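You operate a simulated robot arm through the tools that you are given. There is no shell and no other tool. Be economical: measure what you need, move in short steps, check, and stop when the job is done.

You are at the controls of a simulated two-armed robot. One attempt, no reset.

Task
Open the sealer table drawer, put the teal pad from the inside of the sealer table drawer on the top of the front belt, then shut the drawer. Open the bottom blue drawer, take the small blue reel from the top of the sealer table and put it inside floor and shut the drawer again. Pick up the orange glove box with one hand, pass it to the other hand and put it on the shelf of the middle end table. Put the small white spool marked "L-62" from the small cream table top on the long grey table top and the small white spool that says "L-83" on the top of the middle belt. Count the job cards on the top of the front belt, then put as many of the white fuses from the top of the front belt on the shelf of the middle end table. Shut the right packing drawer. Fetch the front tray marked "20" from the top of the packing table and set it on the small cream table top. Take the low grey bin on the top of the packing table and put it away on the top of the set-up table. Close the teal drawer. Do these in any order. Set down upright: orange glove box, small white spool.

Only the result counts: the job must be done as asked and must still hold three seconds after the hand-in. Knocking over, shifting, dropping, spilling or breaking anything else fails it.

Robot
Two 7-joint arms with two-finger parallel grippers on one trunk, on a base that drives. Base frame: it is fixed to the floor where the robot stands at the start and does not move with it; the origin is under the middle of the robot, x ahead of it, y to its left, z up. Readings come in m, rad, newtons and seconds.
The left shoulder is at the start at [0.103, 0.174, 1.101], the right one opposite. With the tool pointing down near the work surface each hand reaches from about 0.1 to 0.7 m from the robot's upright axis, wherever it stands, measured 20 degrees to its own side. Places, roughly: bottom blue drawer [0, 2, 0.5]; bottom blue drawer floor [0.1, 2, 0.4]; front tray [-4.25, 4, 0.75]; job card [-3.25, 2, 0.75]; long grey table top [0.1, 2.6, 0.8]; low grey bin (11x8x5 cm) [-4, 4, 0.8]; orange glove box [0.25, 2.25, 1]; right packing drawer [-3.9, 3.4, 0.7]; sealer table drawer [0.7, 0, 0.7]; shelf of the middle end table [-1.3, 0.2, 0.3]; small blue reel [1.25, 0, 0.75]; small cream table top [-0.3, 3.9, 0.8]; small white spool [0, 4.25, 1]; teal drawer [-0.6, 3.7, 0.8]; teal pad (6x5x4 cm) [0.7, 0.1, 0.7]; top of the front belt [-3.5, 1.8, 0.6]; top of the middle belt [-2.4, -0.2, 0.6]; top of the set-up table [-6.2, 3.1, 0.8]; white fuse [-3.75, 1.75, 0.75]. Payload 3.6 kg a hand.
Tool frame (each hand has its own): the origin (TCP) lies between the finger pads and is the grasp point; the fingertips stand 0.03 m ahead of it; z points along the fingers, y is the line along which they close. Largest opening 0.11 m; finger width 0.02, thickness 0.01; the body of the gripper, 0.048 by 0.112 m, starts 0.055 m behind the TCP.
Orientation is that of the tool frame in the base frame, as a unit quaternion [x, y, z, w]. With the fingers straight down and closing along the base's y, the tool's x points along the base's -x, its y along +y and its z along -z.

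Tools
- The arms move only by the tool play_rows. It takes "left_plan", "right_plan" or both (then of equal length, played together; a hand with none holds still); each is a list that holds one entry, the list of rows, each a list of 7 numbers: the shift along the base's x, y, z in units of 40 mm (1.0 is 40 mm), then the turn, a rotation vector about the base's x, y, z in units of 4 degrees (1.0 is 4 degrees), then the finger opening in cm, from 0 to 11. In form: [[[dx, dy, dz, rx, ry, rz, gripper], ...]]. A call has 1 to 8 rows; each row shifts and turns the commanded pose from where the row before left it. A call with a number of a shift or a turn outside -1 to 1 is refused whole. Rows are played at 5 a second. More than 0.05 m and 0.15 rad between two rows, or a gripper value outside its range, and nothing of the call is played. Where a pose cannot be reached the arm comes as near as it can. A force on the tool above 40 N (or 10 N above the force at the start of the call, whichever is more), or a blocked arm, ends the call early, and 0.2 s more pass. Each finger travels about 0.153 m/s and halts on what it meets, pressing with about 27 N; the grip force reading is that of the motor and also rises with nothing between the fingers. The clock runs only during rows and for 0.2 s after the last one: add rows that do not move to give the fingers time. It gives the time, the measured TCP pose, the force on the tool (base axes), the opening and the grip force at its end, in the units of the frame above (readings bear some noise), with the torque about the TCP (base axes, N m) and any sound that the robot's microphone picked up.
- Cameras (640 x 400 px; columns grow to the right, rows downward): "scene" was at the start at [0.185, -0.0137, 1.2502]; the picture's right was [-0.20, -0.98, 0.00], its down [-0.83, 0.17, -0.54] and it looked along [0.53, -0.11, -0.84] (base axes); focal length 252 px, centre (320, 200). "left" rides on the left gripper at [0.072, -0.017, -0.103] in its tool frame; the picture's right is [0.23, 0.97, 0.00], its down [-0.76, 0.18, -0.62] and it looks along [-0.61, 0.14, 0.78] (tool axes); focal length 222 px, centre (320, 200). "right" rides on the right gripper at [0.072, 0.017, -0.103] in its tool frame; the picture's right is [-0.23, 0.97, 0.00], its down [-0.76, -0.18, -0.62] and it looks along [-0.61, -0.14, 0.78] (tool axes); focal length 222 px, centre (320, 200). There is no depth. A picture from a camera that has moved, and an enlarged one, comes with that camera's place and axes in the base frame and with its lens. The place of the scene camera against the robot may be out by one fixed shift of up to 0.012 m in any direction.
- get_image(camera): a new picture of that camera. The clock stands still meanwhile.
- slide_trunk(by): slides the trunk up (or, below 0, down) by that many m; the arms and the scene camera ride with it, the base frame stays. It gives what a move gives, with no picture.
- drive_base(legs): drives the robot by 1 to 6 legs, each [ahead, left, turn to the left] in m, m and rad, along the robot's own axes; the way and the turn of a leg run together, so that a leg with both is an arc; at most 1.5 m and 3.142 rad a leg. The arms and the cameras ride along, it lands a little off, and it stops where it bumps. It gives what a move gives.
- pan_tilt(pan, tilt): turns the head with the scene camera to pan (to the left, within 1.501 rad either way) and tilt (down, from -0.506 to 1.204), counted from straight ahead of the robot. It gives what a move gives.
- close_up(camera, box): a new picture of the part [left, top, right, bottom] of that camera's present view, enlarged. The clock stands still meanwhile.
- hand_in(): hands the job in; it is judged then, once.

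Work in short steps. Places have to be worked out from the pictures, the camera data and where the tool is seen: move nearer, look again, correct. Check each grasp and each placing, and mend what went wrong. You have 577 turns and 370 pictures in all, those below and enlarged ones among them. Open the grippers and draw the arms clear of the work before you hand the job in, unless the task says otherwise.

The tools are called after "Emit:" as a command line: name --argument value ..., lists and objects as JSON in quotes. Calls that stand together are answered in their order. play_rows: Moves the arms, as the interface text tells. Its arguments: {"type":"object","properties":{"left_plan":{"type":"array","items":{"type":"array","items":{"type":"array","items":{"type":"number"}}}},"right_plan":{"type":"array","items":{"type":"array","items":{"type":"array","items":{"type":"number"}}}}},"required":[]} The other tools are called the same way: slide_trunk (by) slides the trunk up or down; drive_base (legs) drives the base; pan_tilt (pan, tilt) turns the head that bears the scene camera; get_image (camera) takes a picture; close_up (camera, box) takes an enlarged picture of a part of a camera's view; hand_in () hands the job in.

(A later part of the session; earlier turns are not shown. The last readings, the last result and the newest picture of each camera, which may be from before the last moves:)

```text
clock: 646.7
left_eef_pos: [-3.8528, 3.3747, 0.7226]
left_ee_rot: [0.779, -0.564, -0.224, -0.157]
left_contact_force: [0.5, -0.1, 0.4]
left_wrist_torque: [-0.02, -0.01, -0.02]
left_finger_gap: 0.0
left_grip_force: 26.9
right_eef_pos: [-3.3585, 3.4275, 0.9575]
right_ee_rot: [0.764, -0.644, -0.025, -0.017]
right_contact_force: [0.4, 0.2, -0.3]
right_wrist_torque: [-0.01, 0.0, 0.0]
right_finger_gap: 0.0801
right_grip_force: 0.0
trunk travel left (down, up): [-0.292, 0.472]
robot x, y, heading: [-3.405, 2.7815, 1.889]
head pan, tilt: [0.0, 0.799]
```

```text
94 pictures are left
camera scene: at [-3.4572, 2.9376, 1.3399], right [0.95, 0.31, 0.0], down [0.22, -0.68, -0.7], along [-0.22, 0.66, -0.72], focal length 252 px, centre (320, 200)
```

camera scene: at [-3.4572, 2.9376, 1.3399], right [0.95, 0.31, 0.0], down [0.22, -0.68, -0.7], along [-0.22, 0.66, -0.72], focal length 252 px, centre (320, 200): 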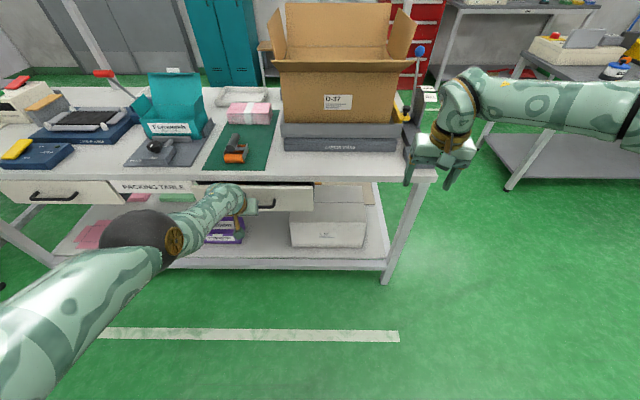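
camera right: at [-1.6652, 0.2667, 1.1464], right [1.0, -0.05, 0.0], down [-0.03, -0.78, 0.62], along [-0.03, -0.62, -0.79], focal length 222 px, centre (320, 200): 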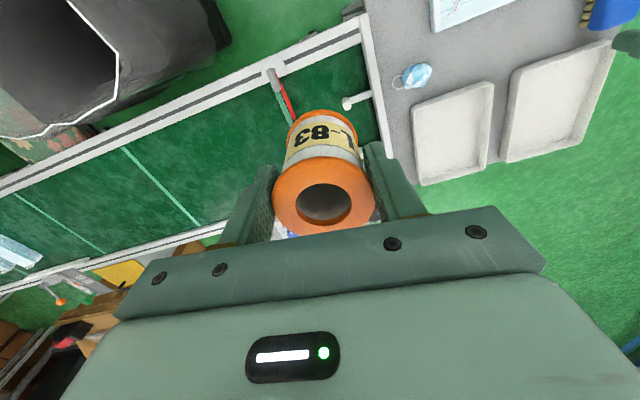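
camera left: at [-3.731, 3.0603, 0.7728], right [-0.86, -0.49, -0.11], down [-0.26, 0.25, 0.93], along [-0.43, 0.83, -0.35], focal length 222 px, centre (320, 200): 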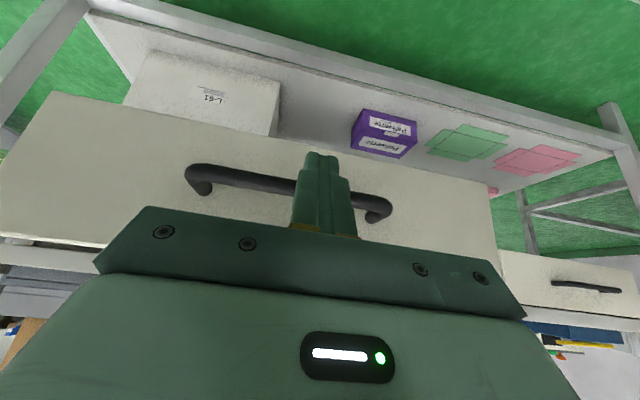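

Nearly shut; a last small push.

Emit:
drive_base --legs '[[0.05, 0, 0]]'

Emit:
close_up --camera "scene" --box '[100, 150, 400, 290]'

```text
clock: 647.8
left_eef_pos: [-3.8647, 3.411, 0.714]
left_ee_rot: [0.781, -0.568, -0.213, -0.148]
left_contact_force: [0.6, 0.2, -0.1]
left_wrist_torque: [0.01, 0.0, 0.01]
left_finger_gap: 0.0
left_grip_force: 27.1
right_eef_pos: [-3.3738, 3.4718, 0.9578]
right_ee_rot: [0.766, -0.642, -0.024, -0.017]
right_contact_force: [-0.5, -0.3, 0.5]
right_wrist_torque: [-0.03, 0.01, -0.02]
right_finger_gap: 0.0802
right_grip_force: 0.0
trunk travel left (down, up): [-0.292, 0.472]
robot x, y, heading: [-3.4205, 2.8274, 1.889]
head pan, tilt: [0.0, 0.799]
stopped in leg 1: the force on the tool passed its limit at 55 N (the readings are from after the stop); the commanded pose is now the measured one
```

```text
2.13 times, centred on (250, 220) of scene
camera zoom: at [-3.4722, 2.9822, 1.34], right [0.95, 0.31, 0.0], down [0.23, -0.68, -0.7], along [-0.22, 0.66, -0.72], focal length 537 px, centre (469, 157)
```

zoom: 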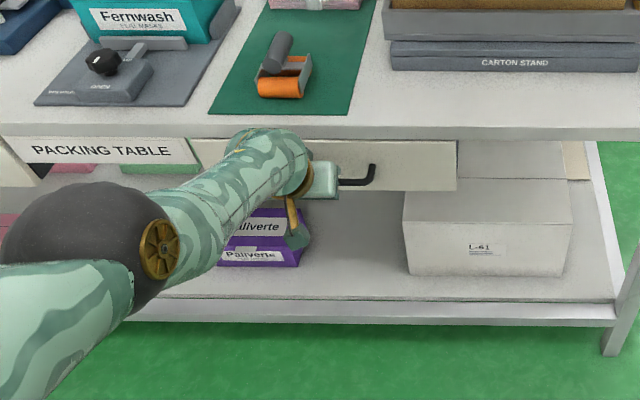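

Right packing drawer is shut. Back off, straighten the left hand, and drive round the right end toward the back of the packing table.

Emit:
drive_base --legs '[[-0.25, 0, 0]]'

Emit:
slide_trunk --by 0.15

Emit:
play_rows --left_plan '[[[0, 0, 0.8, -0.95, -0.313, 0, 8], [0, 0, 0.8, -0.95, -0.313, 0, 8], [0, 0, 0.8, -0.95, -0.313, 0, 8], [0, 0, 0.6, -0.95, -0.313, 0, 8], [0, 0, 0.5, -0.95, -0.313, 0, 8], [0, 0, 0.5, -0.95, -0.313, 0, 8], [0, 0, 0.5, -0.95, -0.313, 0, 8], [0, 0, 0.5, -0.6, -0.2, 0, 8]]]'

Emit:
drive_base --legs '[[0, -0.85, 0], [1.2, 0, 0]]'

Emit:
pan_tilt --pan 0.6 --tilt 0.6

Emit:
get_image --camera "scene"

```text
clock: 649.6
left_eef_pos: [-3.7891, 3.1687, 0.7147]
left_ee_rot: [0.782, -0.566, -0.213, -0.148]
left_contact_force: [0.1, -0.4, 0.0]
left_wrist_torque: [0.0, 0.01, 0.0]
left_finger_gap: 0.0
left_grip_force: 26.8
right_eef_pos: [-3.2973, 3.2332, 0.9577]
right_ee_rot: [0.767, -0.641, -0.025, -0.017]
right_contact_force: [0.7, 0.4, 0.3]
right_wrist_torque: [0.02, 0.03, 0.0]
right_finger_gap: 0.0799
right_grip_force: 0.0
trunk travel left (down, up): [-0.292, 0.472]
robot x, y, heading: [-3.3384, 2.5875, 1.893]
head pan, tilt: [0.0, 0.799]
```

```text
clock: 651.3
left_eef_pos: [-3.7907, 3.1762, 0.9284]
left_ee_rot: [0.771, -0.558, -0.252, -0.175]
left_contact_force: [-0.2, 0.5, -0.4]
left_wrist_torque: [-0.01, -0.02, 0.0]
left_finger_gap: 0.0003
left_grip_force: 26.4
right_eef_pos: [-3.2967, 3.2334, 1.1079]
right_ee_rot: [0.767, -0.641, -0.026, -0.016]
right_contact_force: [-0.5, 1.5, -0.3]
right_wrist_torque: [0.0, 0.0, 0.01]
right_finger_gap: 0.0802
right_grip_force: 0.0
trunk travel left (down, up): [-0.442, 0.322]
robot x, y, heading: [-3.3373, 2.5849, 1.896]
head pan, tilt: [0.0, 0.799]
```

```text
clock: 653.1
left_eef_pos: [-3.8162, 3.122, 1.1334]
left_ee_rot: [0.809, -0.586, -0.041, -0.021]
left_contact_force: [0.6, -0.3, -0.2]
left_wrist_torque: [0.02, 0.0, -0.01]
left_finger_gap: 0.0799
left_grip_force: 0.0
left hand out of reach, approached as far as the arm can: row 4, 5, 6, 7
right_eef_pos: [-3.2971, 3.2328, 1.1086]
right_ee_rot: [0.767, -0.641, -0.026, -0.018]
right_contact_force: [-0.2, 0.5, -0.5]
right_wrist_torque: [-0.01, -0.03, 0.03]
right_finger_gap: 0.0798
right_grip_force: 0.0
trunk travel left (down, up): [-0.442, 0.322]
robot x, y, heading: [-3.3436, 2.5867, 1.899]
head pan, tilt: [0.0, 0.799]
```

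```text
clock: 663.3
left_eef_pos: [-3.3618, 4.5334, 1.1323]
left_ee_rot: [0.805, -0.591, -0.04, -0.022]
left_contact_force: [0.5, 0.0, 0.1]
left_wrist_torque: [0.02, 0.02, 0.01]
left_finger_gap: 0.0799
left_grip_force: 0.1
right_eef_pos: [-2.8418, 4.6369, 1.1076]
right_ee_rot: [0.763, -0.646, -0.026, -0.017]
right_contact_force: [-0.4, 0.4, 0.7]
right_wrist_torque: [-0.01, -0.02, 0.0]
right_finger_gap: 0.0799
right_grip_force: 0.1
trunk travel left (down, up): [-0.442, 0.322]
robot x, y, heading: [-2.8942, 3.9916, 1.885]
head pan, tilt: [0.0, 0.799]
```

```text
clock: 664.3
left_eef_pos: [-3.3627, 4.5322, 1.1323]
left_ee_rot: [0.805, -0.591, -0.04, -0.023]
left_contact_force: [-0.5, 0.2, -0.1]
left_wrist_torque: [0.03, 0.04, -0.02]
left_finger_gap: 0.0799
left_grip_force: 0.0
right_eef_pos: [-2.8431, 4.6366, 1.1083]
right_ee_rot: [0.763, -0.646, -0.026, -0.017]
right_contact_force: [0.2, -0.5, -0.1]
right_wrist_torque: [0.03, -0.05, 0.0]
right_finger_gap: 0.0801
right_grip_force: 0.0
trunk travel left (down, up): [-0.442, 0.322]
robot x, y, heading: [-2.8931, 3.9897, 1.884]
head pan, tilt: [0.6, 0.6]
```

```text
92 pictures are left
camera scene: at [-2.9743, 4.0793, 1.5089], right [0.61, 0.79, 0.0], down [0.45, -0.35, -0.82], along [-0.65, 0.5, -0.57], focal length 252 px, centre (320, 200)
```

scene: 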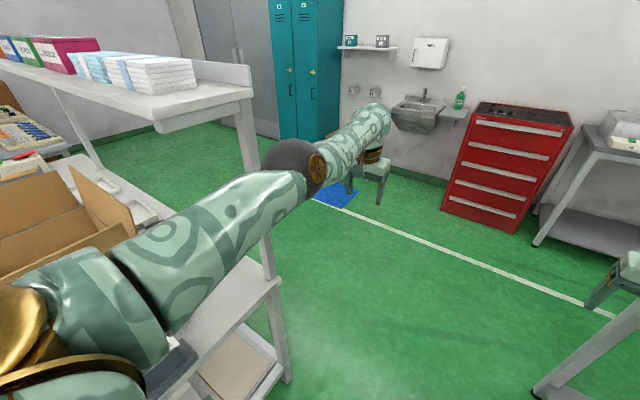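

The back is accessible (clear floor behind). There's an overhead shelf, so I'll come from behind with the trunk low. Drive round and turn to face the table's back.

Emit:
drive_base --legs '[[1.4, 0, 0], [0, 1.1, 0], [0, 0, 3.12]]'

Emit:
slide_trunk --by -0.2

Emit:
pan_tilt --pan 0.0 --tilt 0.5

Emit:
get_image --camera "scene"

```text
clock: 683.9
left_eef_pos: [-3.9074, 4.4338, 1.1327]
left_ee_rot: [0.595, 0.802, -0.022, 0.041]
left_contact_force: [1.1, -0.1, 0.2]
left_wrist_torque: [0.02, 0.01, -0.02]
left_finger_gap: 0.0799
left_grip_force: 0.0
right_eef_pos: [-4.4281, 4.3349, 1.1076]
right_ee_rot: [0.649, 0.76, -0.017, 0.025]
right_contact_force: [-0.5, 0.1, -0.6]
right_wrist_torque: [0.01, -0.01, 0.0]
right_finger_gap: 0.0797
right_grip_force: 0.1
trunk travel left (down, up): [-0.442, 0.322]
robot x, y, heading: [-4.3742, 4.9804, -1.263]
head pan, tilt: [0.6, 0.6]
```

```text
clock: 686.0
left_eef_pos: [-3.9023, 4.4171, 0.8435]
left_ee_rot: [0.596, 0.803, 0.021, -0.02]
left_contact_force: [-0.4, 0.4, 0.4]
left_wrist_torque: [-0.05, -0.02, -0.01]
left_finger_gap: 0.0798
left_grip_force: 0.1
right_eef_pos: [-4.4279, 4.3337, 0.9078]
right_ee_rot: [0.649, 0.761, -0.017, 0.026]
right_contact_force: [0.3, 1.3, 0.0]
right_wrist_torque: [-0.02, 0.0, -0.02]
right_finger_gap: 0.0798
right_grip_force: 0.1
trunk travel left (down, up): [-0.242, 0.522]
robot x, y, heading: [-4.3722, 4.9785, -1.267]
head pan, tilt: [0.6, 0.6]
```

```text
clock: 687.0
left_eef_pos: [-3.901, 4.4172, 0.8431]
left_ee_rot: [0.595, 0.803, 0.022, -0.02]
left_contact_force: [-0.7, -0.4, 1.0]
left_wrist_torque: [-0.03, -0.03, -0.02]
left_finger_gap: 0.08
left_grip_force: 0.1
right_eef_pos: [-4.4282, 4.3342, 0.9073]
right_ee_rot: [0.649, 0.76, -0.017, 0.026]
right_contact_force: [0.4, 0.0, 0.0]
right_wrist_torque: [0.01, 0.0, -0.01]
right_finger_gap: 0.0799
right_grip_force: 0.0
trunk travel left (down, up): [-0.242, 0.522]
robot x, y, heading: [-4.373, 4.978, -1.27]
head pan, tilt: [0.0, 0.499]
```

```text
91 pictures are left
camera scene: at [-4.3116, 4.7911, 1.3146], right [-0.95, -0.3, 0.0], down [-0.14, 0.46, -0.88], along [0.26, -0.84, -0.48], focal length 252 px, centre (320, 200)
```

scene: 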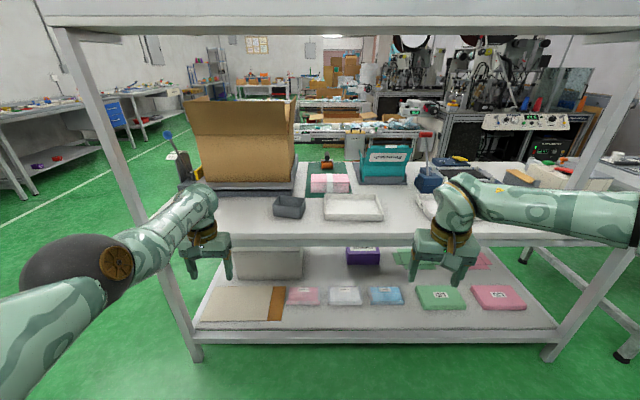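

Great view from behind: grey bin and trays near the back edge. Zoom to read the tray marks.

Emit:
close_up --camera "scene" --box '[250, 170, 450, 262]'

```text
3.20 times, centred on (350, 216) of scene
camera zoom: at [-4.3116, 4.7911, 1.3146], right [-0.95, -0.3, 0.0], down [-0.14, 0.46, -0.88], along [0.26, -0.84, -0.48], focal length 806 px, centre (224, 149)
```

zoom: 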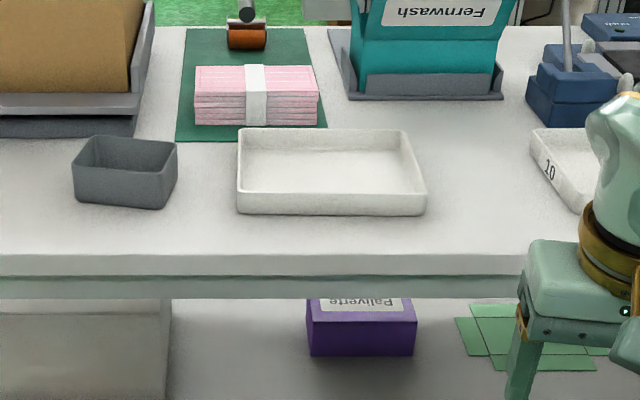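

Emit:
get_image --camera "left"

```text
89 pictures are left
camera left: at [-3.9378, 4.4745, 0.9493], right [0.87, 0.5, 0.02], down [0.39, -0.71, 0.58], along [0.31, -0.49, -0.81], focal length 222 px, centre (320, 200)
```

left: 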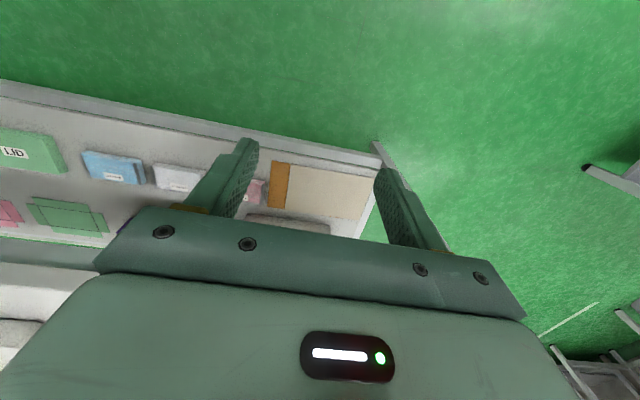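

The far tray is "10", so the near-centre one should be "20" (I'll verify). I'll grip that tray by its near long wall with the right hand yawed −90°; rotate the hand now.

Emit:
play_rows --right_plan '[[[0, 0, 0.3, 0, 0, -1, 4], [0, 0, 0.3, 0, 0, -1, 4], [0, 0, 0.3, 0, 0, -1, 4], [0, 0, 0.3, 0, 0, -1, 4], [0, 0, 0.3, 0, 0, -1, 4], [0, 0, 0.3, 0, 0, -1, 4], [0, 0, 0.3, 0, 0, -1, 4]]]'

Emit:
play_rows --right_plan '[[[0, 0, 0, 0, 0, -1, 4], [0, 0, 0, 0, 0, -1, 4], [0, 0, 0, 0, 0, -1, 4], [0, 0, 0, 0, 0, -1, 4], [0, 0, 0, 0, 0, -1, 4], [0, 0, 0, 0, 0, -1, 4], [0, 0, 0, 0, 0, -1, 4]]]'

Emit:
play_rows --right_plan '[[[0, 0, 0, 0, 0, -1, 4], [0, 0, 0, 0, 0, -1, 4], [0, 0, 0, 0, 0, -1, 4], [0, 0, 0, 0, 0, -1, 4], [0, 0, 0, 0, 0, -1, 4], [0, 0, 0, 0, 0, -1, 4]]]'

Emit:
get_image --camera "right"

```text
clock: 688.6
left_eef_pos: [-3.9021, 4.4171, 0.8432]
left_ee_rot: [0.596, 0.803, 0.021, -0.02]
left_contact_force: [0.4, -0.3, 0.0]
left_wrist_torque: [0.01, -0.02, -0.03]
left_finger_gap: 0.0797
left_grip_force: 0.1
right_eef_pos: [-4.4267, 4.3352, 0.9922]
right_ee_rot: [0.813, 0.581, -0.023, 0.021]
right_contact_force: [1.1, -0.3, 1.1]
right_wrist_torque: [-0.02, 0.0, -0.02]
right_finger_gap: 0.0402
right_grip_force: 0.1
trunk travel left (down, up): [-0.242, 0.522]
robot x, y, heading: [-4.3725, 4.9753, -1.265]
head pan, tilt: [0.0, 0.499]
```

```text
clock: 690.2
left_eef_pos: [-3.902, 4.4179, 0.8416]
left_ee_rot: [0.595, 0.803, 0.022, -0.02]
left_contact_force: [-0.2, 0.9, -0.1]
left_wrist_torque: [0.01, 0.0, -0.04]
left_finger_gap: 0.0803
left_grip_force: 0.0
right_eef_pos: [-4.427, 4.3352, 0.9912]
right_ee_rot: [0.93, 0.366, -0.028, 0.013]
right_contact_force: [0.3, 0.2, -0.5]
right_wrist_torque: [-0.03, 0.02, -0.01]
right_finger_gap: 0.0401
right_grip_force: 0.1
trunk travel left (down, up): [-0.242, 0.522]
robot x, y, heading: [-4.3703, 4.9785, -1.264]
head pan, tilt: [0.0, 0.499]
```

```text
clock: 691.6
left_eef_pos: [-3.9032, 4.4184, 0.8427]
left_ee_rot: [0.595, 0.803, 0.022, -0.021]
left_contact_force: [-0.8, -0.9, -0.4]
left_wrist_torque: [0.04, 0.0, -0.02]
left_finger_gap: 0.0801
left_grip_force: 0.1
right_eef_pos: [-4.4279, 4.3352, 0.9911]
right_ee_rot: [0.986, 0.164, -0.03, 0.007]
right_contact_force: [0.2, 0.1, 0.1]
right_wrist_torque: [-0.01, 0.02, -0.02]
right_finger_gap: 0.0401
right_grip_force: 0.0
trunk travel left (down, up): [-0.242, 0.522]
robot x, y, heading: [-4.3709, 4.9798, -1.267]
head pan, tilt: [0.0, 0.499]
```

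```text
88 pictures are left
camera right: at [-4.3479, 4.344, 1.0897], right [0.1, -0.99, 0.02], down [-0.74, -0.06, 0.67], along [-0.66, -0.08, -0.74], focal length 222 px, centre (320, 200)
```

right: 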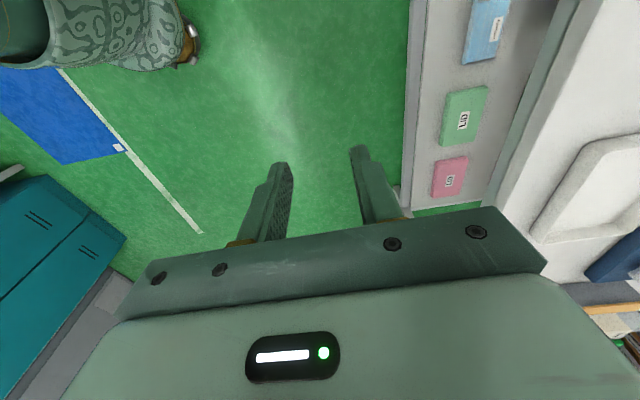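

Right hand is yawed. Raise the left hand 12 cm so it clears the table, then drive in so the right hand comes over the tray's near wall.

Emit:
play_rows --left_plan '[[[0, 0, 0.8, 0, 0, 0, 8], [0, 0, 0.8, 0, 0, 0, 8], [0, 0, 0.8, 0, 0, 0, 8], [0, 0, 0.4, 0, 0, 0, 8]]]'

Emit:
drive_base --legs '[[0.28, 0.13, 0]]'

Emit:
get_image --camera "right"

Emit:
get_image --camera "scene"

```text
clock: 692.6
left_eef_pos: [-3.8998, 4.412, 0.9558]
left_ee_rot: [0.596, 0.803, 0.022, -0.02]
left_contact_force: [0.4, -0.4, 0.8]
left_wrist_torque: [-0.01, -0.03, -0.03]
left_finger_gap: 0.08
left_grip_force: 0.0
left hand out of reach, approached as far as the arm can: row 1
right_eef_pos: [-4.4273, 4.3345, 0.991]
right_ee_rot: [0.986, 0.165, -0.029, 0.007]
right_contact_force: [-0.4, 0.3, 0.3]
right_wrist_torque: [0.03, 0.02, -0.03]
right_finger_gap: 0.0401
right_grip_force: 0.1
trunk travel left (down, up): [-0.242, 0.522]
robot x, y, heading: [-4.3711, 4.9769, -1.264]
head pan, tilt: [0.0, 0.499]
```

```text
clock: 694.7
left_eef_pos: [-3.6906, 4.1788, 0.9545]
left_ee_rot: [0.596, 0.802, 0.022, -0.021]
left_contact_force: [1.0, -0.4, -0.1]
left_wrist_torque: [0.03, -0.01, -0.03]
left_finger_gap: 0.0797
left_grip_force: 0.0
right_eef_pos: [-4.2192, 4.1036, 0.9909]
right_ee_rot: [0.986, 0.166, -0.03, 0.007]
right_contact_force: [0.8, -0.4, 0.0]
right_wrist_torque: [0.0, 0.0, -0.03]
right_finger_gap: 0.0401
right_grip_force: 0.1
trunk travel left (down, up): [-0.242, 0.522]
robot x, y, heading: [-4.1584, 4.7469, -1.267]
head pan, tilt: [0.0, 0.499]
```

```text
87 pictures are left
camera right: at [-4.1384, 4.1141, 1.0893], right [0.1, -0.99, 0.02], down [-0.74, -0.06, 0.67], along [-0.66, -0.08, -0.74], focal length 222 px, centre (320, 200)
```

right: 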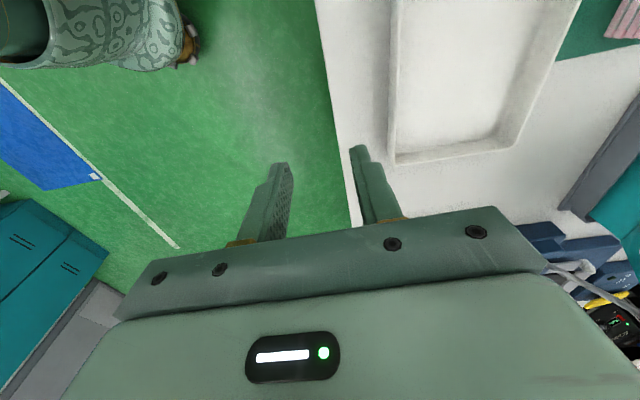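

```text
86 pictures are left
camera scene: at [-4.1016, 4.5609, 1.3144], right [-0.95, -0.3, 0.0], down [-0.14, 0.46, -0.88], along [0.26, -0.84, -0.48], focal length 252 px, centre (320, 200)
```

scene: 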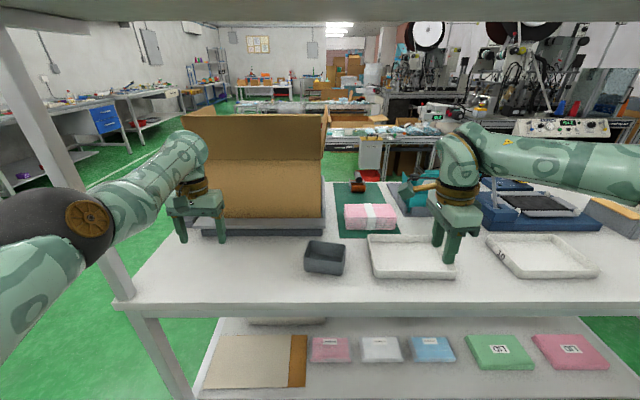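

Emit:
close_up --camera "scene" --box '[290, 220, 530, 290]'

```text
2.67 times, centred on (410, 255) of scene
camera zoom: at [-4.1016, 4.5609, 1.3144], right [-0.95, -0.3, 0.0], down [-0.14, 0.46, -0.88], along [0.26, -0.84, -0.48], focal length 671 px, centre (80, 53)
```

zoom: 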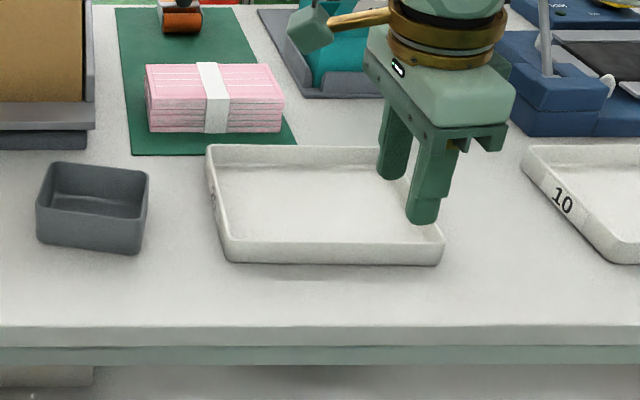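

The near tray's east end carries a mark consistent with "20". Move the open fingers over the near wall and lower them astride it.

Emit:
play_rows --right_plan '[[[0.28, -0.88, 0, 0, 0, 0, 4], [0.28, -0.88, 0, 0, 0, 0, 4], [0, 0, -0.8, 0, 0, 0, 4], [0, 0, -0.8, 0, 0, 0, 4]]]'

Emit:
get_image --camera "right"

```text
clock: 695.7
left_eef_pos: [-3.6906, 4.1805, 0.9555]
left_ee_rot: [0.596, 0.802, 0.022, -0.021]
left_contact_force: [-0.3, -0.2, 0.5]
left_wrist_torque: [-0.03, -0.01, 0.02]
left_finger_gap: 0.0801
left_grip_force: 0.0
right_eef_pos: [-4.1964, 4.0355, 0.928]
right_ee_rot: [0.986, 0.165, -0.03, 0.007]
right_contact_force: [-0.4, 0.0, -0.4]
right_wrist_torque: [0.03, -0.01, -0.02]
right_finger_gap: 0.0398
right_grip_force: 0.1
trunk travel left (down, up): [-0.242, 0.522]
robot x, y, heading: [-4.1622, 4.7501, -1.274]
head pan, tilt: [0.0, 0.499]
```

```text
84 pictures are left
camera right: at [-4.115, 4.0446, 1.027], right [0.1, -0.99, 0.02], down [-0.74, -0.06, 0.67], along [-0.66, -0.08, -0.74], focal length 222 px, centre (320, 200)
```

right: 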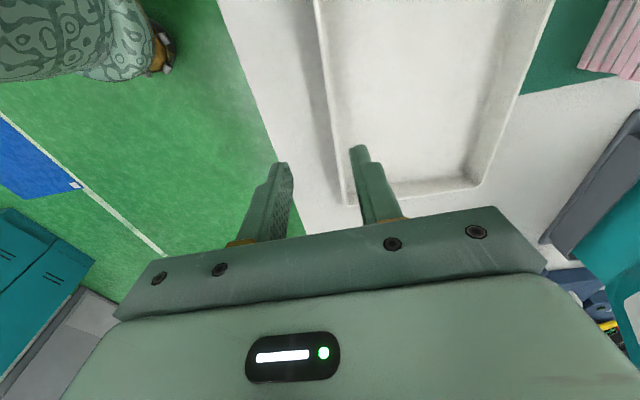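

Wall is ~1.6 cm further; correct, lower and close on it.

Emit:
play_rows --right_plan '[[[0.12, -0.39, 0, 0, 0, 0, 4], [0, 0, -0.7, 0, 0, 0, 4], [0, 0, -0.6, 0, 0, 0, 4], [0, 0, -0.3, 0, 0, 0, 4]]]'

Emit:
get_image --camera "right"

```text
clock: 696.7
left_eef_pos: [-3.6917, 4.1804, 0.9557]
left_ee_rot: [0.596, 0.803, 0.022, -0.021]
left_contact_force: [1.1, 0.3, 0.1]
left_wrist_torque: [0.01, -0.02, -0.01]
left_finger_gap: 0.0797
left_grip_force: 0.1
right_eef_pos: [-4.1912, 4.0197, 0.8646]
right_ee_rot: [0.986, 0.165, -0.029, 0.008]
right_contact_force: [0.3, -0.3, 0.6]
right_wrist_torque: [0.02, -0.03, 0.01]
right_finger_gap: 0.0401
right_grip_force: 0.1
trunk travel left (down, up): [-0.242, 0.522]
robot x, y, heading: [-4.1585, 4.7484, -1.266]
head pan, tilt: [0.0, 0.499]
```

```text
83 pictures are left
camera right: at [-4.1112, 4.0292, 0.9623], right [0.1, -0.99, 0.02], down [-0.74, -0.06, 0.67], along [-0.66, -0.08, -0.74], focal length 222 px, centre (320, 200)
```

right: 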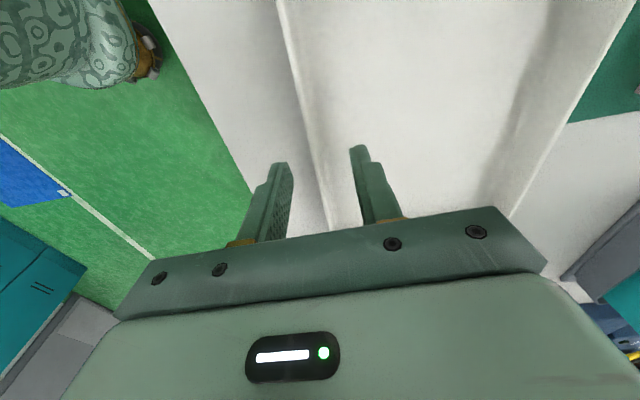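

The wall is centred between the fingers. A touch lower, close and lift a little.

Emit:
play_rows --right_plan '[[[0, 0, -0.15, 0, 0, 0, 4], [0, 0, 0, 0, 0, 0, 0], [0, 0, 0, 0, 0, 0, 0], [0, 0, 0, 0, 0, 0, 0], [0, 0, 0.4, 0, 0, 0, 0], [0, 0, 0.6, 0, 0, 0, 0], [0, 0, 0.8, 0, 0, 0, 0]]]'

Emit:
get_image --camera "scene"

```text
clock: 698.3
left_eef_pos: [-3.6902, 4.1817, 0.9556]
left_ee_rot: [0.596, 0.803, 0.021, -0.021]
left_contact_force: [0.4, 0.2, 0.6]
left_wrist_torque: [0.01, 0.04, 0.02]
left_finger_gap: 0.0803
left_grip_force: 0.0
right_eef_pos: [-4.1921, 4.0178, 0.9315]
right_ee_rot: [0.986, 0.165, -0.029, 0.008]
right_contact_force: [0.4, 0.2, -0.2]
right_wrist_torque: [0.02, 0.0, 0.0]
right_finger_gap: 0.0034
right_grip_force: 26.7
trunk travel left (down, up): [-0.242, 0.522]
robot x, y, heading: [-4.1596, 4.7512, -1.266]
head pan, tilt: [0.0, 0.499]
```

```text
82 pictures are left
camera scene: at [-4.1022, 4.5621, 1.3147], right [-0.95, -0.3, 0.0], down [-0.14, 0.46, -0.88], along [0.26, -0.84, -0.48], focal length 252 px, centre (320, 200)
```

scene: 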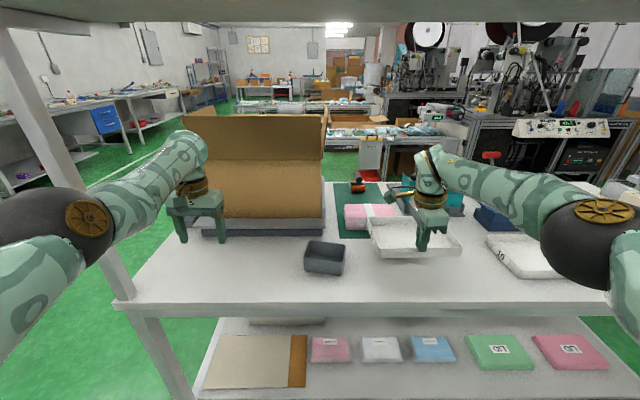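

Tray held. Raise it a bit more, then shift the base right so the left hand is over the grey bin.

Emit:
play_rows --right_plan '[[[0, 0, 0.8, 0, 0, 0, 0], [0, 0, 0.8, 0, 0, 0, 0]]]'

Emit:
drive_base --legs '[[0, -0.22, 0]]'

Emit:
get_image --camera "left"

Emit:
get_image --camera "right"

```text
clock: 698.9
left_eef_pos: [-3.6912, 4.1815, 0.9552]
left_ee_rot: [0.596, 0.803, 0.021, -0.02]
left_contact_force: [0.5, 0.3, -0.6]
left_wrist_torque: [0.0, 0.01, 0.0]
left_finger_gap: 0.0801
left_grip_force: 0.0
right_eef_pos: [-4.1913, 4.0193, 0.9947]
right_ee_rot: [0.986, 0.165, -0.03, 0.008]
right_contact_force: [0.5, 0.2, -1.0]
right_wrist_torque: [0.04, 0.0, -0.01]
right_finger_gap: 0.0034
right_grip_force: 27.1
trunk travel left (down, up): [-0.242, 0.522]
robot x, y, heading: [-4.1578, 4.7493, -1.271]
head pan, tilt: [0.0, 0.499]
```

```text
clock: 700.6
left_eef_pos: [-3.8969, 4.1176, 0.9561]
left_ee_rot: [0.595, 0.803, 0.023, -0.02]
left_contact_force: [0.0, -0.4, 0.1]
left_wrist_torque: [0.02, -0.03, -0.04]
left_finger_gap: 0.08
left_grip_force: 0.2
right_eef_pos: [-4.3976, 3.9531, 0.9949]
right_ee_rot: [0.986, 0.166, -0.029, 0.008]
right_contact_force: [0.4, 0.1, -1.0]
right_wrist_torque: [0.07, -0.05, -0.02]
right_finger_gap: 0.0032
right_grip_force: 27.4
trunk travel left (down, up): [-0.242, 0.522]
robot x, y, heading: [-4.3664, 4.6836, -1.267]
head pan, tilt: [0.0, 0.499]
```

```text
81 pictures are left
camera left: at [-3.9338, 4.1744, 1.0626], right [0.86, 0.5, 0.02], down [0.4, -0.71, 0.58], along [0.31, -0.49, -0.82], focal length 222 px, centre (320, 200)
```

left: 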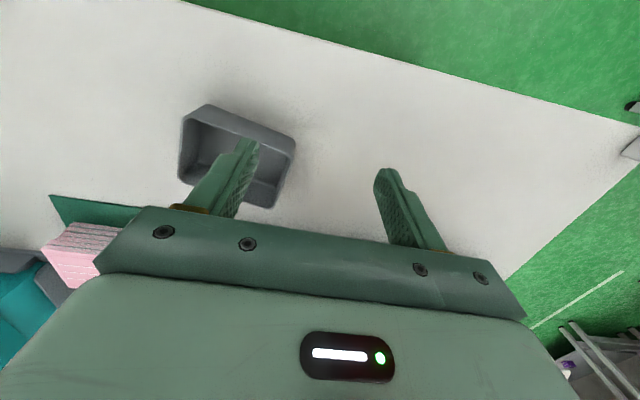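

```text
80 pictures are left
camera right: at [-4.3175, 3.9627, 1.0924], right [0.11, -0.99, 0.02], down [-0.74, -0.07, 0.67], along [-0.66, -0.09, -0.74], focal length 222 px, centre (320, 200)
```

right: 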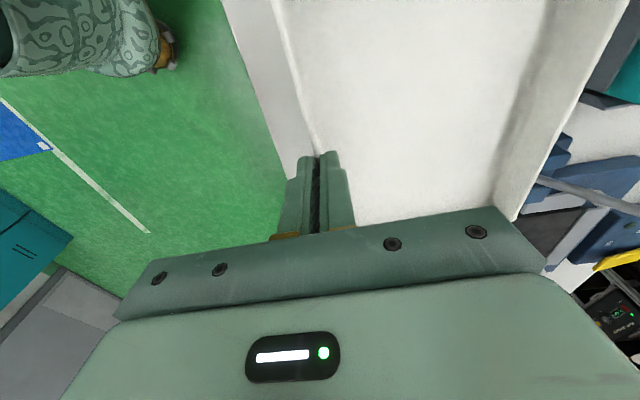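

The bin's east wall midpoint is ≈(−3.904, 4.063). Move the left hand astride that wall and lower.

Emit:
play_rows --left_plan '[[[-0.09, -0.69, 0, 0, 0, 0, 5], [-0.09, -0.69, 0, 0, 0, 0, 5], [0, 0, -0.8, 0, 0, 0, 5], [0, 0, -0.5, 0, 0, 0, 5]]]'

Emit:
get_image --camera "left"

```text
clock: 701.6
left_eef_pos: [-3.896, 4.1163, 0.9037]
left_ee_rot: [0.594, 0.804, 0.021, -0.02]
left_contact_force: [0.0, 0.4, 0.4]
left_wrist_torque: [-0.01, 0.01, -0.04]
left_finger_gap: 0.0501
left_grip_force: 0.0
left hand out of reach, approached as far as the arm can: row 1, 2
right_eef_pos: [-4.3965, 3.9538, 0.995]
right_ee_rot: [0.986, 0.166, -0.03, 0.008]
right_contact_force: [-0.2, 0.8, -1.1]
right_wrist_torque: [0.06, -0.01, 0.03]
right_finger_gap: 0.0031
right_grip_force: 26.9
trunk travel left (down, up): [-0.242, 0.522]
robot x, y, heading: [-4.3683, 4.6852, -1.262]
head pan, tilt: [0.0, 0.499]
```

```text
79 pictures are left
camera left: at [-3.9327, 4.1734, 1.0105], right [0.86, 0.5, 0.02], down [0.4, -0.71, 0.58], along [0.31, -0.49, -0.82], focal length 222 px, centre (320, 200)
```

left: 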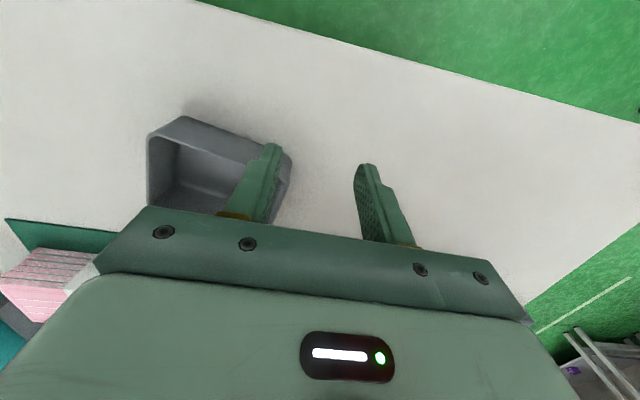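

Out of arm reach; drive the base 5.5 cm ahead and 2.5 cm right (raising the hand a little first).

Emit:
play_rows --left_plan '[[[0, 0, 0.5, 0, 0, 0, 5]]]'

Emit:
drive_base --legs '[[0.055, -0.028, 0]]'

Emit:
get_image --camera "left"

```text
clock: 702.0
left_eef_pos: [-3.8974, 4.1185, 0.9229]
left_ee_rot: [0.595, 0.803, 0.021, -0.021]
left_contact_force: [-0.1, 0.5, -0.3]
left_wrist_torque: [-0.01, -0.03, -0.01]
left_finger_gap: 0.05
left_grip_force: 0.0
right_eef_pos: [-4.3967, 3.9532, 0.9952]
right_ee_rot: [0.986, 0.166, -0.03, 0.009]
right_contact_force: [-0.7, 0.2, -1.1]
right_wrist_torque: [0.05, -0.01, -0.01]
right_finger_gap: 0.0033
right_grip_force: 27.0
trunk travel left (down, up): [-0.242, 0.522]
robot x, y, heading: [-4.3662, 4.6869, -1.265]
head pan, tilt: [0.0, 0.499]
```

```text
clock: 703.0
left_eef_pos: [-3.9049, 4.055, 0.9216]
left_ee_rot: [0.595, 0.803, 0.022, -0.023]
left_contact_force: [0.0, 0.3, -0.6]
left_wrist_torque: [0.03, 0.02, -0.01]
left_finger_gap: 0.0501
left_grip_force: 0.0
right_eef_pos: [-4.4047, 3.8918, 0.9931]
right_ee_rot: [0.986, 0.166, -0.03, 0.007]
right_contact_force: [0.1, 0.0, -0.9]
right_wrist_torque: [0.1, 0.06, 0.02]
right_finger_gap: 0.0031
right_grip_force: 27.1
trunk travel left (down, up): [-0.242, 0.522]
robot x, y, heading: [-4.3772, 4.6227, -1.267]
head pan, tilt: [0.0, 0.499]
```

```text
78 pictures are left
camera left: at [-3.9408, 4.1125, 1.028], right [0.87, 0.5, 0.02], down [0.4, -0.71, 0.58], along [0.3, -0.49, -0.82], focal length 222 px, centre (320, 200)
```

left: 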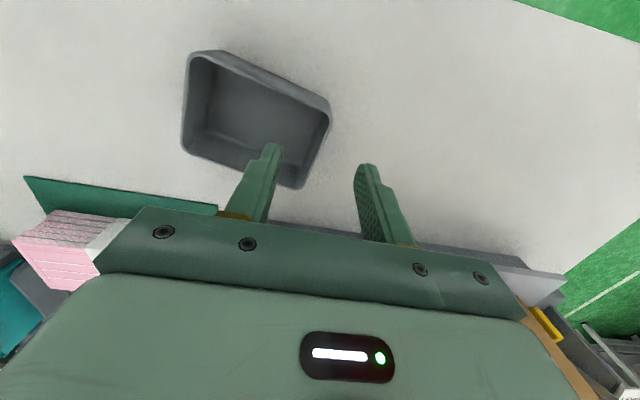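

The bin's wall is right between the fingers. Descend and close.

Emit:
play_rows --left_plan '[[[-0.1, 0, -0.6, 0, 0, 0, 5], [0, 0, -0.6, 0, 0, 0, 5], [0, 0, -0.3, 0, 0, 0, 5], [0, 0, 0, 0, 0, 0, 0], [0, 0, 0, 0, 0, 0, 0], [0, 0, 0, 0, 0, 0, 0]]]'

Emit:
get_image --camera "left"

```text
clock: 704.4
left_eef_pos: [-3.9094, 4.0575, 0.8612]
left_ee_rot: [0.596, 0.803, 0.023, -0.021]
left_contact_force: [-0.8, -1.0, 2.1]
left_wrist_torque: [-0.15, 0.16, 0.06]
left_finger_gap: 0.0019
left_grip_force: 26.9
right_eef_pos: [-4.407, 3.8948, 0.9934]
right_ee_rot: [0.986, 0.165, -0.03, 0.008]
right_contact_force: [0.0, 0.5, -1.3]
right_wrist_torque: [0.05, 0.02, 0.01]
right_finger_gap: 0.0031
right_grip_force: 27.2
trunk travel left (down, up): [-0.242, 0.522]
robot x, y, heading: [-4.3786, 4.6215, -1.263]
head pan, tilt: [0.0, 0.499]
```

```text
77 pictures are left
camera left: at [-3.9466, 4.1146, 0.969], right [0.87, 0.5, 0.02], down [0.4, -0.71, 0.58], along [0.31, -0.49, -0.82], focal length 222 px, centre (320, 200)
```

left: 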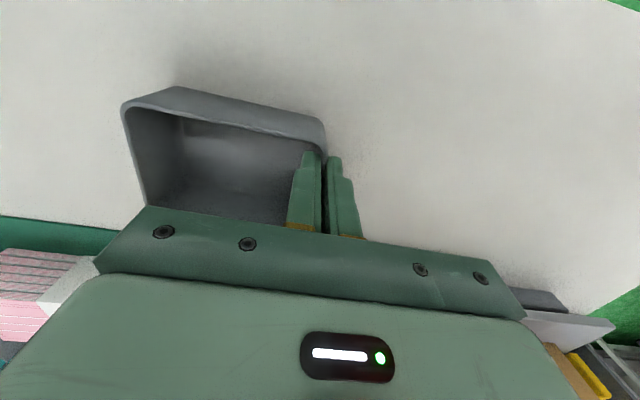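

Gripped. Lift and back out from under the shelf.

Emit:
play_rows --left_plan '[[[0, 0, 0.5, 0, 0, 0, 0], [0, 0, 0.7, 0, 0, 0, 0], [0, 0, 0.8, 0, 0, 0, 0]]]'

Emit:
drive_base --legs '[[-0.5, 0, 0]]'

Emit:
get_image --camera "scene"

```text
clock: 705.2
left_eef_pos: [-3.913, 4.0558, 0.9428]
left_ee_rot: [0.595, 0.803, 0.022, -0.021]
left_contact_force: [-0.5, 0.1, -0.8]
left_wrist_torque: [0.02, -0.05, -0.01]
left_finger_gap: 0.0023
left_grip_force: 27.1
right_eef_pos: [-4.4067, 3.8945, 0.9936]
right_ee_rot: [0.986, 0.165, -0.03, 0.008]
right_contact_force: [0.7, -0.1, -1.2]
right_wrist_torque: [0.07, 0.0, 0.01]
right_finger_gap: 0.0031
right_grip_force: 26.8
trunk travel left (down, up): [-0.242, 0.522]
robot x, y, heading: [-4.3736, 4.6205, -1.27]
head pan, tilt: [0.0, 0.499]
```

```text
clock: 708.1
left_eef_pos: [-4.0591, 4.5375, 0.9432]
left_ee_rot: [0.593, 0.804, 0.023, -0.021]
left_contact_force: [0.4, 0.2, 0.0]
left_wrist_torque: [0.03, 0.02, -0.01]
left_finger_gap: 0.0021
left_grip_force: 27.5
right_eef_pos: [-4.5526, 4.3722, 0.9945]
right_ee_rot: [0.985, 0.169, -0.03, 0.008]
right_contact_force: [0.7, -0.8, -0.4]
right_wrist_torque: [0.01, -0.01, 0.01]
right_finger_gap: 0.0033
right_grip_force: 27.7
trunk travel left (down, up): [-0.242, 0.522]
robot x, y, heading: [-4.5258, 5.1033, -1.262]
head pan, tilt: [0.0, 0.499]
```

```text
76 pictures are left
camera scene: at [-4.4679, 4.9157, 1.3147], right [-0.95, -0.3, 0.0], down [-0.15, 0.46, -0.88], along [0.27, -0.84, -0.48], focal length 252 px, centre (320, 200)
```

scene: 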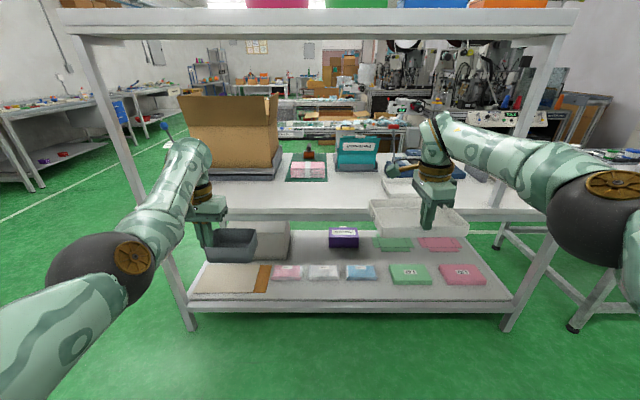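

Both items held. Zoom on the tray's end to confirm the mark.

Emit:
close_up --camera "scene" --box '[355, 180, 485, 261]'

```text
4.92 times, centred on (420, 220) of scene
camera zoom: at [-4.4679, 4.9157, 1.3147], right [-0.95, -0.3, 0.0], down [-0.15, 0.46, -0.88], along [0.27, -0.84, -0.48], focal length 1239 px, centre (-172, 99)
```

zoom: 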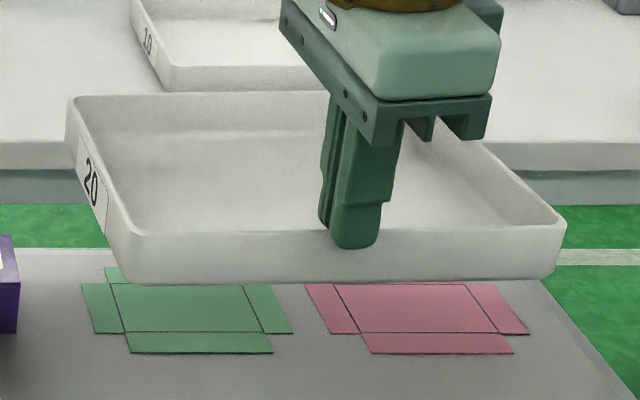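

Confirmed "20". Now look toward the set-up table to the right (west).

Emit:
pan_tilt --pan -0.9 --tilt 0.45

Emit:
get_image --camera "scene"

```text
clock: 709.3
left_eef_pos: [-4.0599, 4.536, 0.9418]
left_ee_rot: [0.593, 0.804, 0.023, -0.021]
left_contact_force: [-0.3, -0.5, 0.1]
left_wrist_torque: [0.03, -0.03, 0.02]
left_finger_gap: 0.0022
left_grip_force: 26.7
right_eef_pos: [-4.5533, 4.3723, 0.9931]
right_ee_rot: [0.985, 0.168, -0.029, 0.008]
right_contact_force: [0.0, -0.8, -0.3]
right_wrist_torque: [0.03, 0.02, -0.02]
right_finger_gap: 0.0032
right_grip_force: 27.0
trunk travel left (down, up): [-0.242, 0.522]
robot x, y, heading: [-4.53, 5.1039, -1.262]
head pan, tilt: [-0.901, 0.45]
```

```text
74 pictures are left
camera scene: at [-4.5466, 4.9253, 1.3191], right [-0.83, 0.56, 0.0], down [0.24, 0.36, -0.9], along [-0.5, -0.75, -0.44], focal length 252 px, centre (320, 200)
```

scene: 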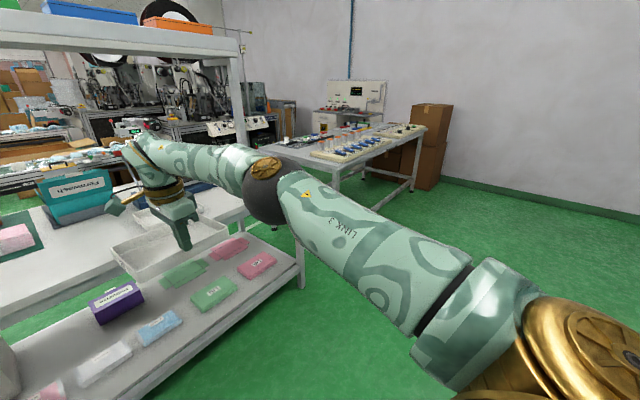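

The set-up table is parallel, back edge also at l≈5.2. Drive west behind it and look.

Emit:
drive_base --legs '[[0, -0.95, 0], [0, -0.95, 0]]'

Emit:
pan_tilt --pan 0.0 --tilt 0.6

Emit:
get_image --camera "scene"

```text
clock: 718.7
left_eef_pos: [-5.8079, 3.9476, 0.9422]
left_ee_rot: [0.576, 0.817, 0.021, -0.022]
left_contact_force: [0.3, 0.8, -0.4]
left_wrist_torque: [-0.01, -0.03, 0.01]
left_finger_gap: 0.0021
left_grip_force: 27.2
right_eef_pos: [-6.2941, 3.7616, 0.994]
right_ee_rot: [0.981, 0.19, -0.03, 0.009]
right_contact_force: [-0.3, 0.0, -1.9]
right_wrist_torque: [0.06, -0.01, 0.01]
right_finger_gap: 0.0033
right_grip_force: 26.7
trunk travel left (down, up): [-0.242, 0.522]
robot x, y, heading: [-6.2972, 4.4933, -1.221]
head pan, tilt: [-0.901, 0.45]
```

```text
clock: 719.9
left_eef_pos: [-5.8082, 3.9481, 0.9424]
left_ee_rot: [0.576, 0.817, 0.022, -0.022]
left_contact_force: [-0.4, 0.1, -1.7]
left_wrist_torque: [0.03, -0.03, 0.0]
left_finger_gap: 0.002
left_grip_force: 27.1
right_eef_pos: [-6.293, 3.7628, 0.9943]
right_ee_rot: [0.982, 0.189, -0.029, 0.008]
right_contact_force: [1.0, -0.6, -0.9]
right_wrist_torque: [0.02, 0.01, 0.01]
right_finger_gap: 0.0029
right_grip_force: 27.3
trunk travel left (down, up): [-0.242, 0.522]
robot x, y, heading: [-6.2978, 4.4968, -1.222]
head pan, tilt: [0.0, 0.6]
```

```text
73 pictures are left
camera scene: at [-6.2317, 4.3111, 1.3055], right [-0.94, -0.34, 0.0], down [-0.19, 0.53, -0.82], along [0.28, -0.77, -0.57], focal length 252 px, centre (320, 200)
```

scene: 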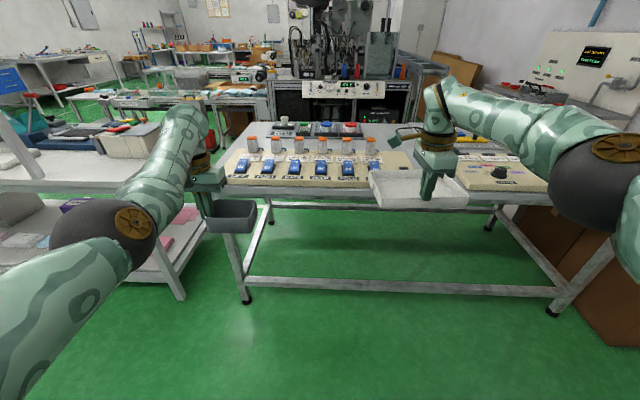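

Emit:
close_up --camera "scene" --box '[190, 100, 570, 220]'

```text
1.68 times, centred on (380, 160) of scene
camera zoom: at [-6.2317, 4.3111, 1.3055], right [-0.94, -0.34, 0.0], down [-0.19, 0.53, -0.82], along [0.28, -0.77, -0.57], focal length 424 px, centre (219, 267)
```

zoom: 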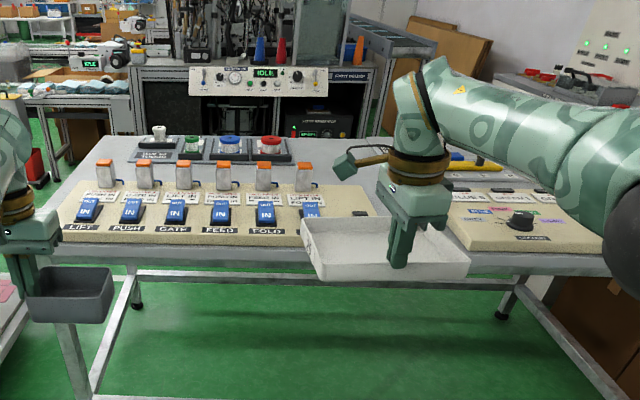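

There's a gap between the two boards around f≈−5.02. Shift right so the left hand lines up with it, then approach partway.

Emit:
drive_base --legs '[[0, -0.58, -0.04], [0.25, 0, 0]]'

Emit:
get_image --camera "scene"

Emit:
get_image --camera "left"

```text
clock: 724.6
left_eef_pos: [-6.3018, 3.4989, 0.9415]
left_ee_rot: [0.596, 0.802, 0.023, -0.021]
left_contact_force: [0.5, -0.6, -0.8]
left_wrist_torque: [0.06, -0.03, 0.01]
left_finger_gap: 0.0021
left_grip_force: 27.1
right_eef_pos: [-6.7959, 3.3385, 0.9945]
right_ee_rot: [0.986, 0.165, -0.029, 0.007]
right_contact_force: [-0.3, -0.2, -0.6]
right_wrist_torque: [0.07, 0.05, -0.02]
right_finger_gap: 0.0032
right_grip_force: 26.8
trunk travel left (down, up): [-0.242, 0.522]
robot x, y, heading: [-6.7651, 4.0688, -1.267]
head pan, tilt: [0.0, 0.6]
```

```text
71 pictures are left
camera scene: at [-6.708, 3.8828, 1.3053], right [-0.95, -0.3, 0.0], down [-0.17, 0.54, -0.82], along [0.25, -0.79, -0.57], focal length 252 px, centre (320, 200)
```

scene: 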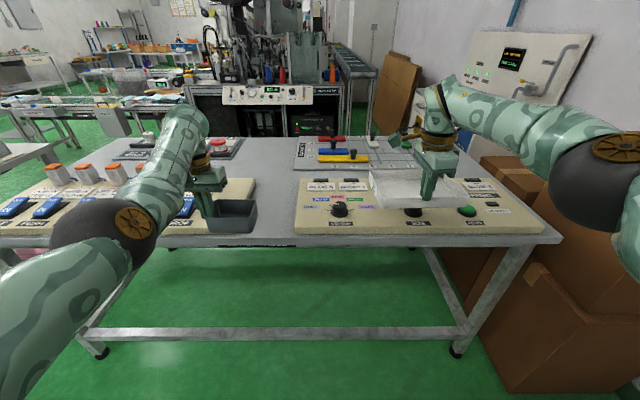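

```text
70 pictures are left
camera left: at [-6.3383, 3.5565, 1.0484], right [0.87, 0.5, 0.02], down [0.39, -0.71, 0.58], along [0.3, -0.49, -0.82], focal length 222 px, centre (320, 200)
```

left: 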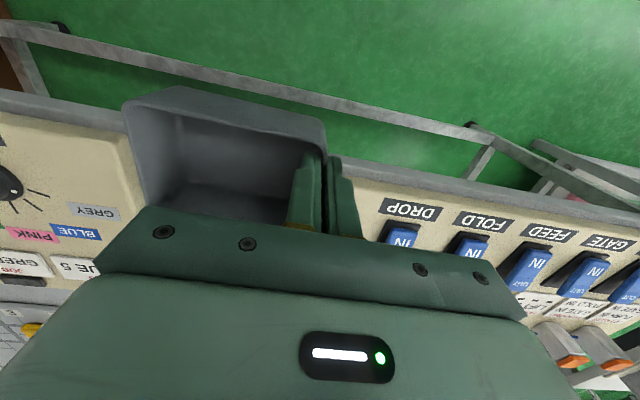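

The gap between boards looks only ~0.1 m wide. Raise the trunk for a top view to find a better free spot.

Emit:
slide_trunk --by 0.35

Emit:
pan_tilt --pan 0.15 --tilt 0.85

Emit:
get_image --camera "scene"

```text
clock: 728.0
left_eef_pos: [-6.3154, 3.5403, 1.4092]
left_ee_rot: [0.595, 0.801, -0.034, 0.055]
left_contact_force: [0.3, -0.7, -0.5]
left_wrist_torque: [0.02, -0.04, 0.01]
left_finger_gap: 0.0022
left_grip_force: 26.8
right_eef_pos: [-6.8114, 3.3856, 1.4564]
right_ee_rot: [0.982, 0.162, -0.017, 0.097]
right_contact_force: [-0.4, -0.3, -0.1]
right_wrist_torque: [0.07, 0.03, -0.04]
right_finger_gap: 0.0032
right_grip_force: 27.0
trunk travel left (down, up): [-0.592, 0.172]
robot x, y, heading: [-6.7672, 4.0709, -1.271]
head pan, tilt: [0.0, 0.6]
```

```text
clock: 728.8
left_eef_pos: [-6.3156, 3.5417, 1.4106]
left_ee_rot: [0.595, 0.801, -0.034, 0.055]
left_contact_force: [0.5, 0.3, -0.5]
left_wrist_torque: [0.04, 0.03, 0.01]
left_finger_gap: 0.0024
left_grip_force: 27.2
right_eef_pos: [-6.8107, 3.3867, 1.4566]
right_ee_rot: [0.982, 0.163, -0.017, 0.096]
right_contact_force: [0.6, 0.2, -0.8]
right_wrist_torque: [0.06, 0.02, 0.0]
right_finger_gap: 0.0034
right_grip_force: 27.0
trunk travel left (down, up): [-0.592, 0.172]
robot x, y, heading: [-6.764, 4.0721, -1.271]
head pan, tilt: [0.15, 0.85]
```

```text
69 pictures are left
camera scene: at [-6.7277, 3.985, 1.6388], right [-0.9, -0.44, 0.0], down [-0.33, 0.68, -0.66], along [0.29, -0.59, -0.75], focal length 252 px, centre (320, 200)
```

scene: 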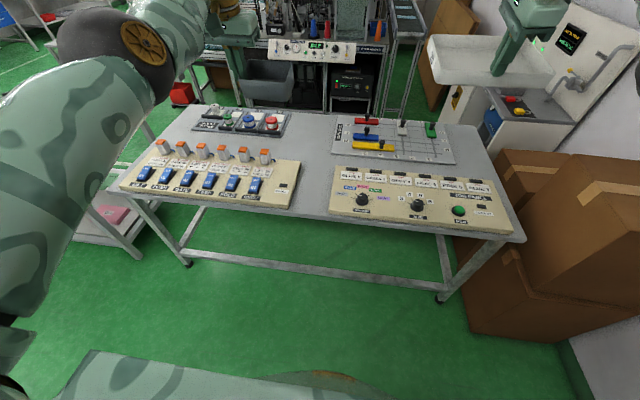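

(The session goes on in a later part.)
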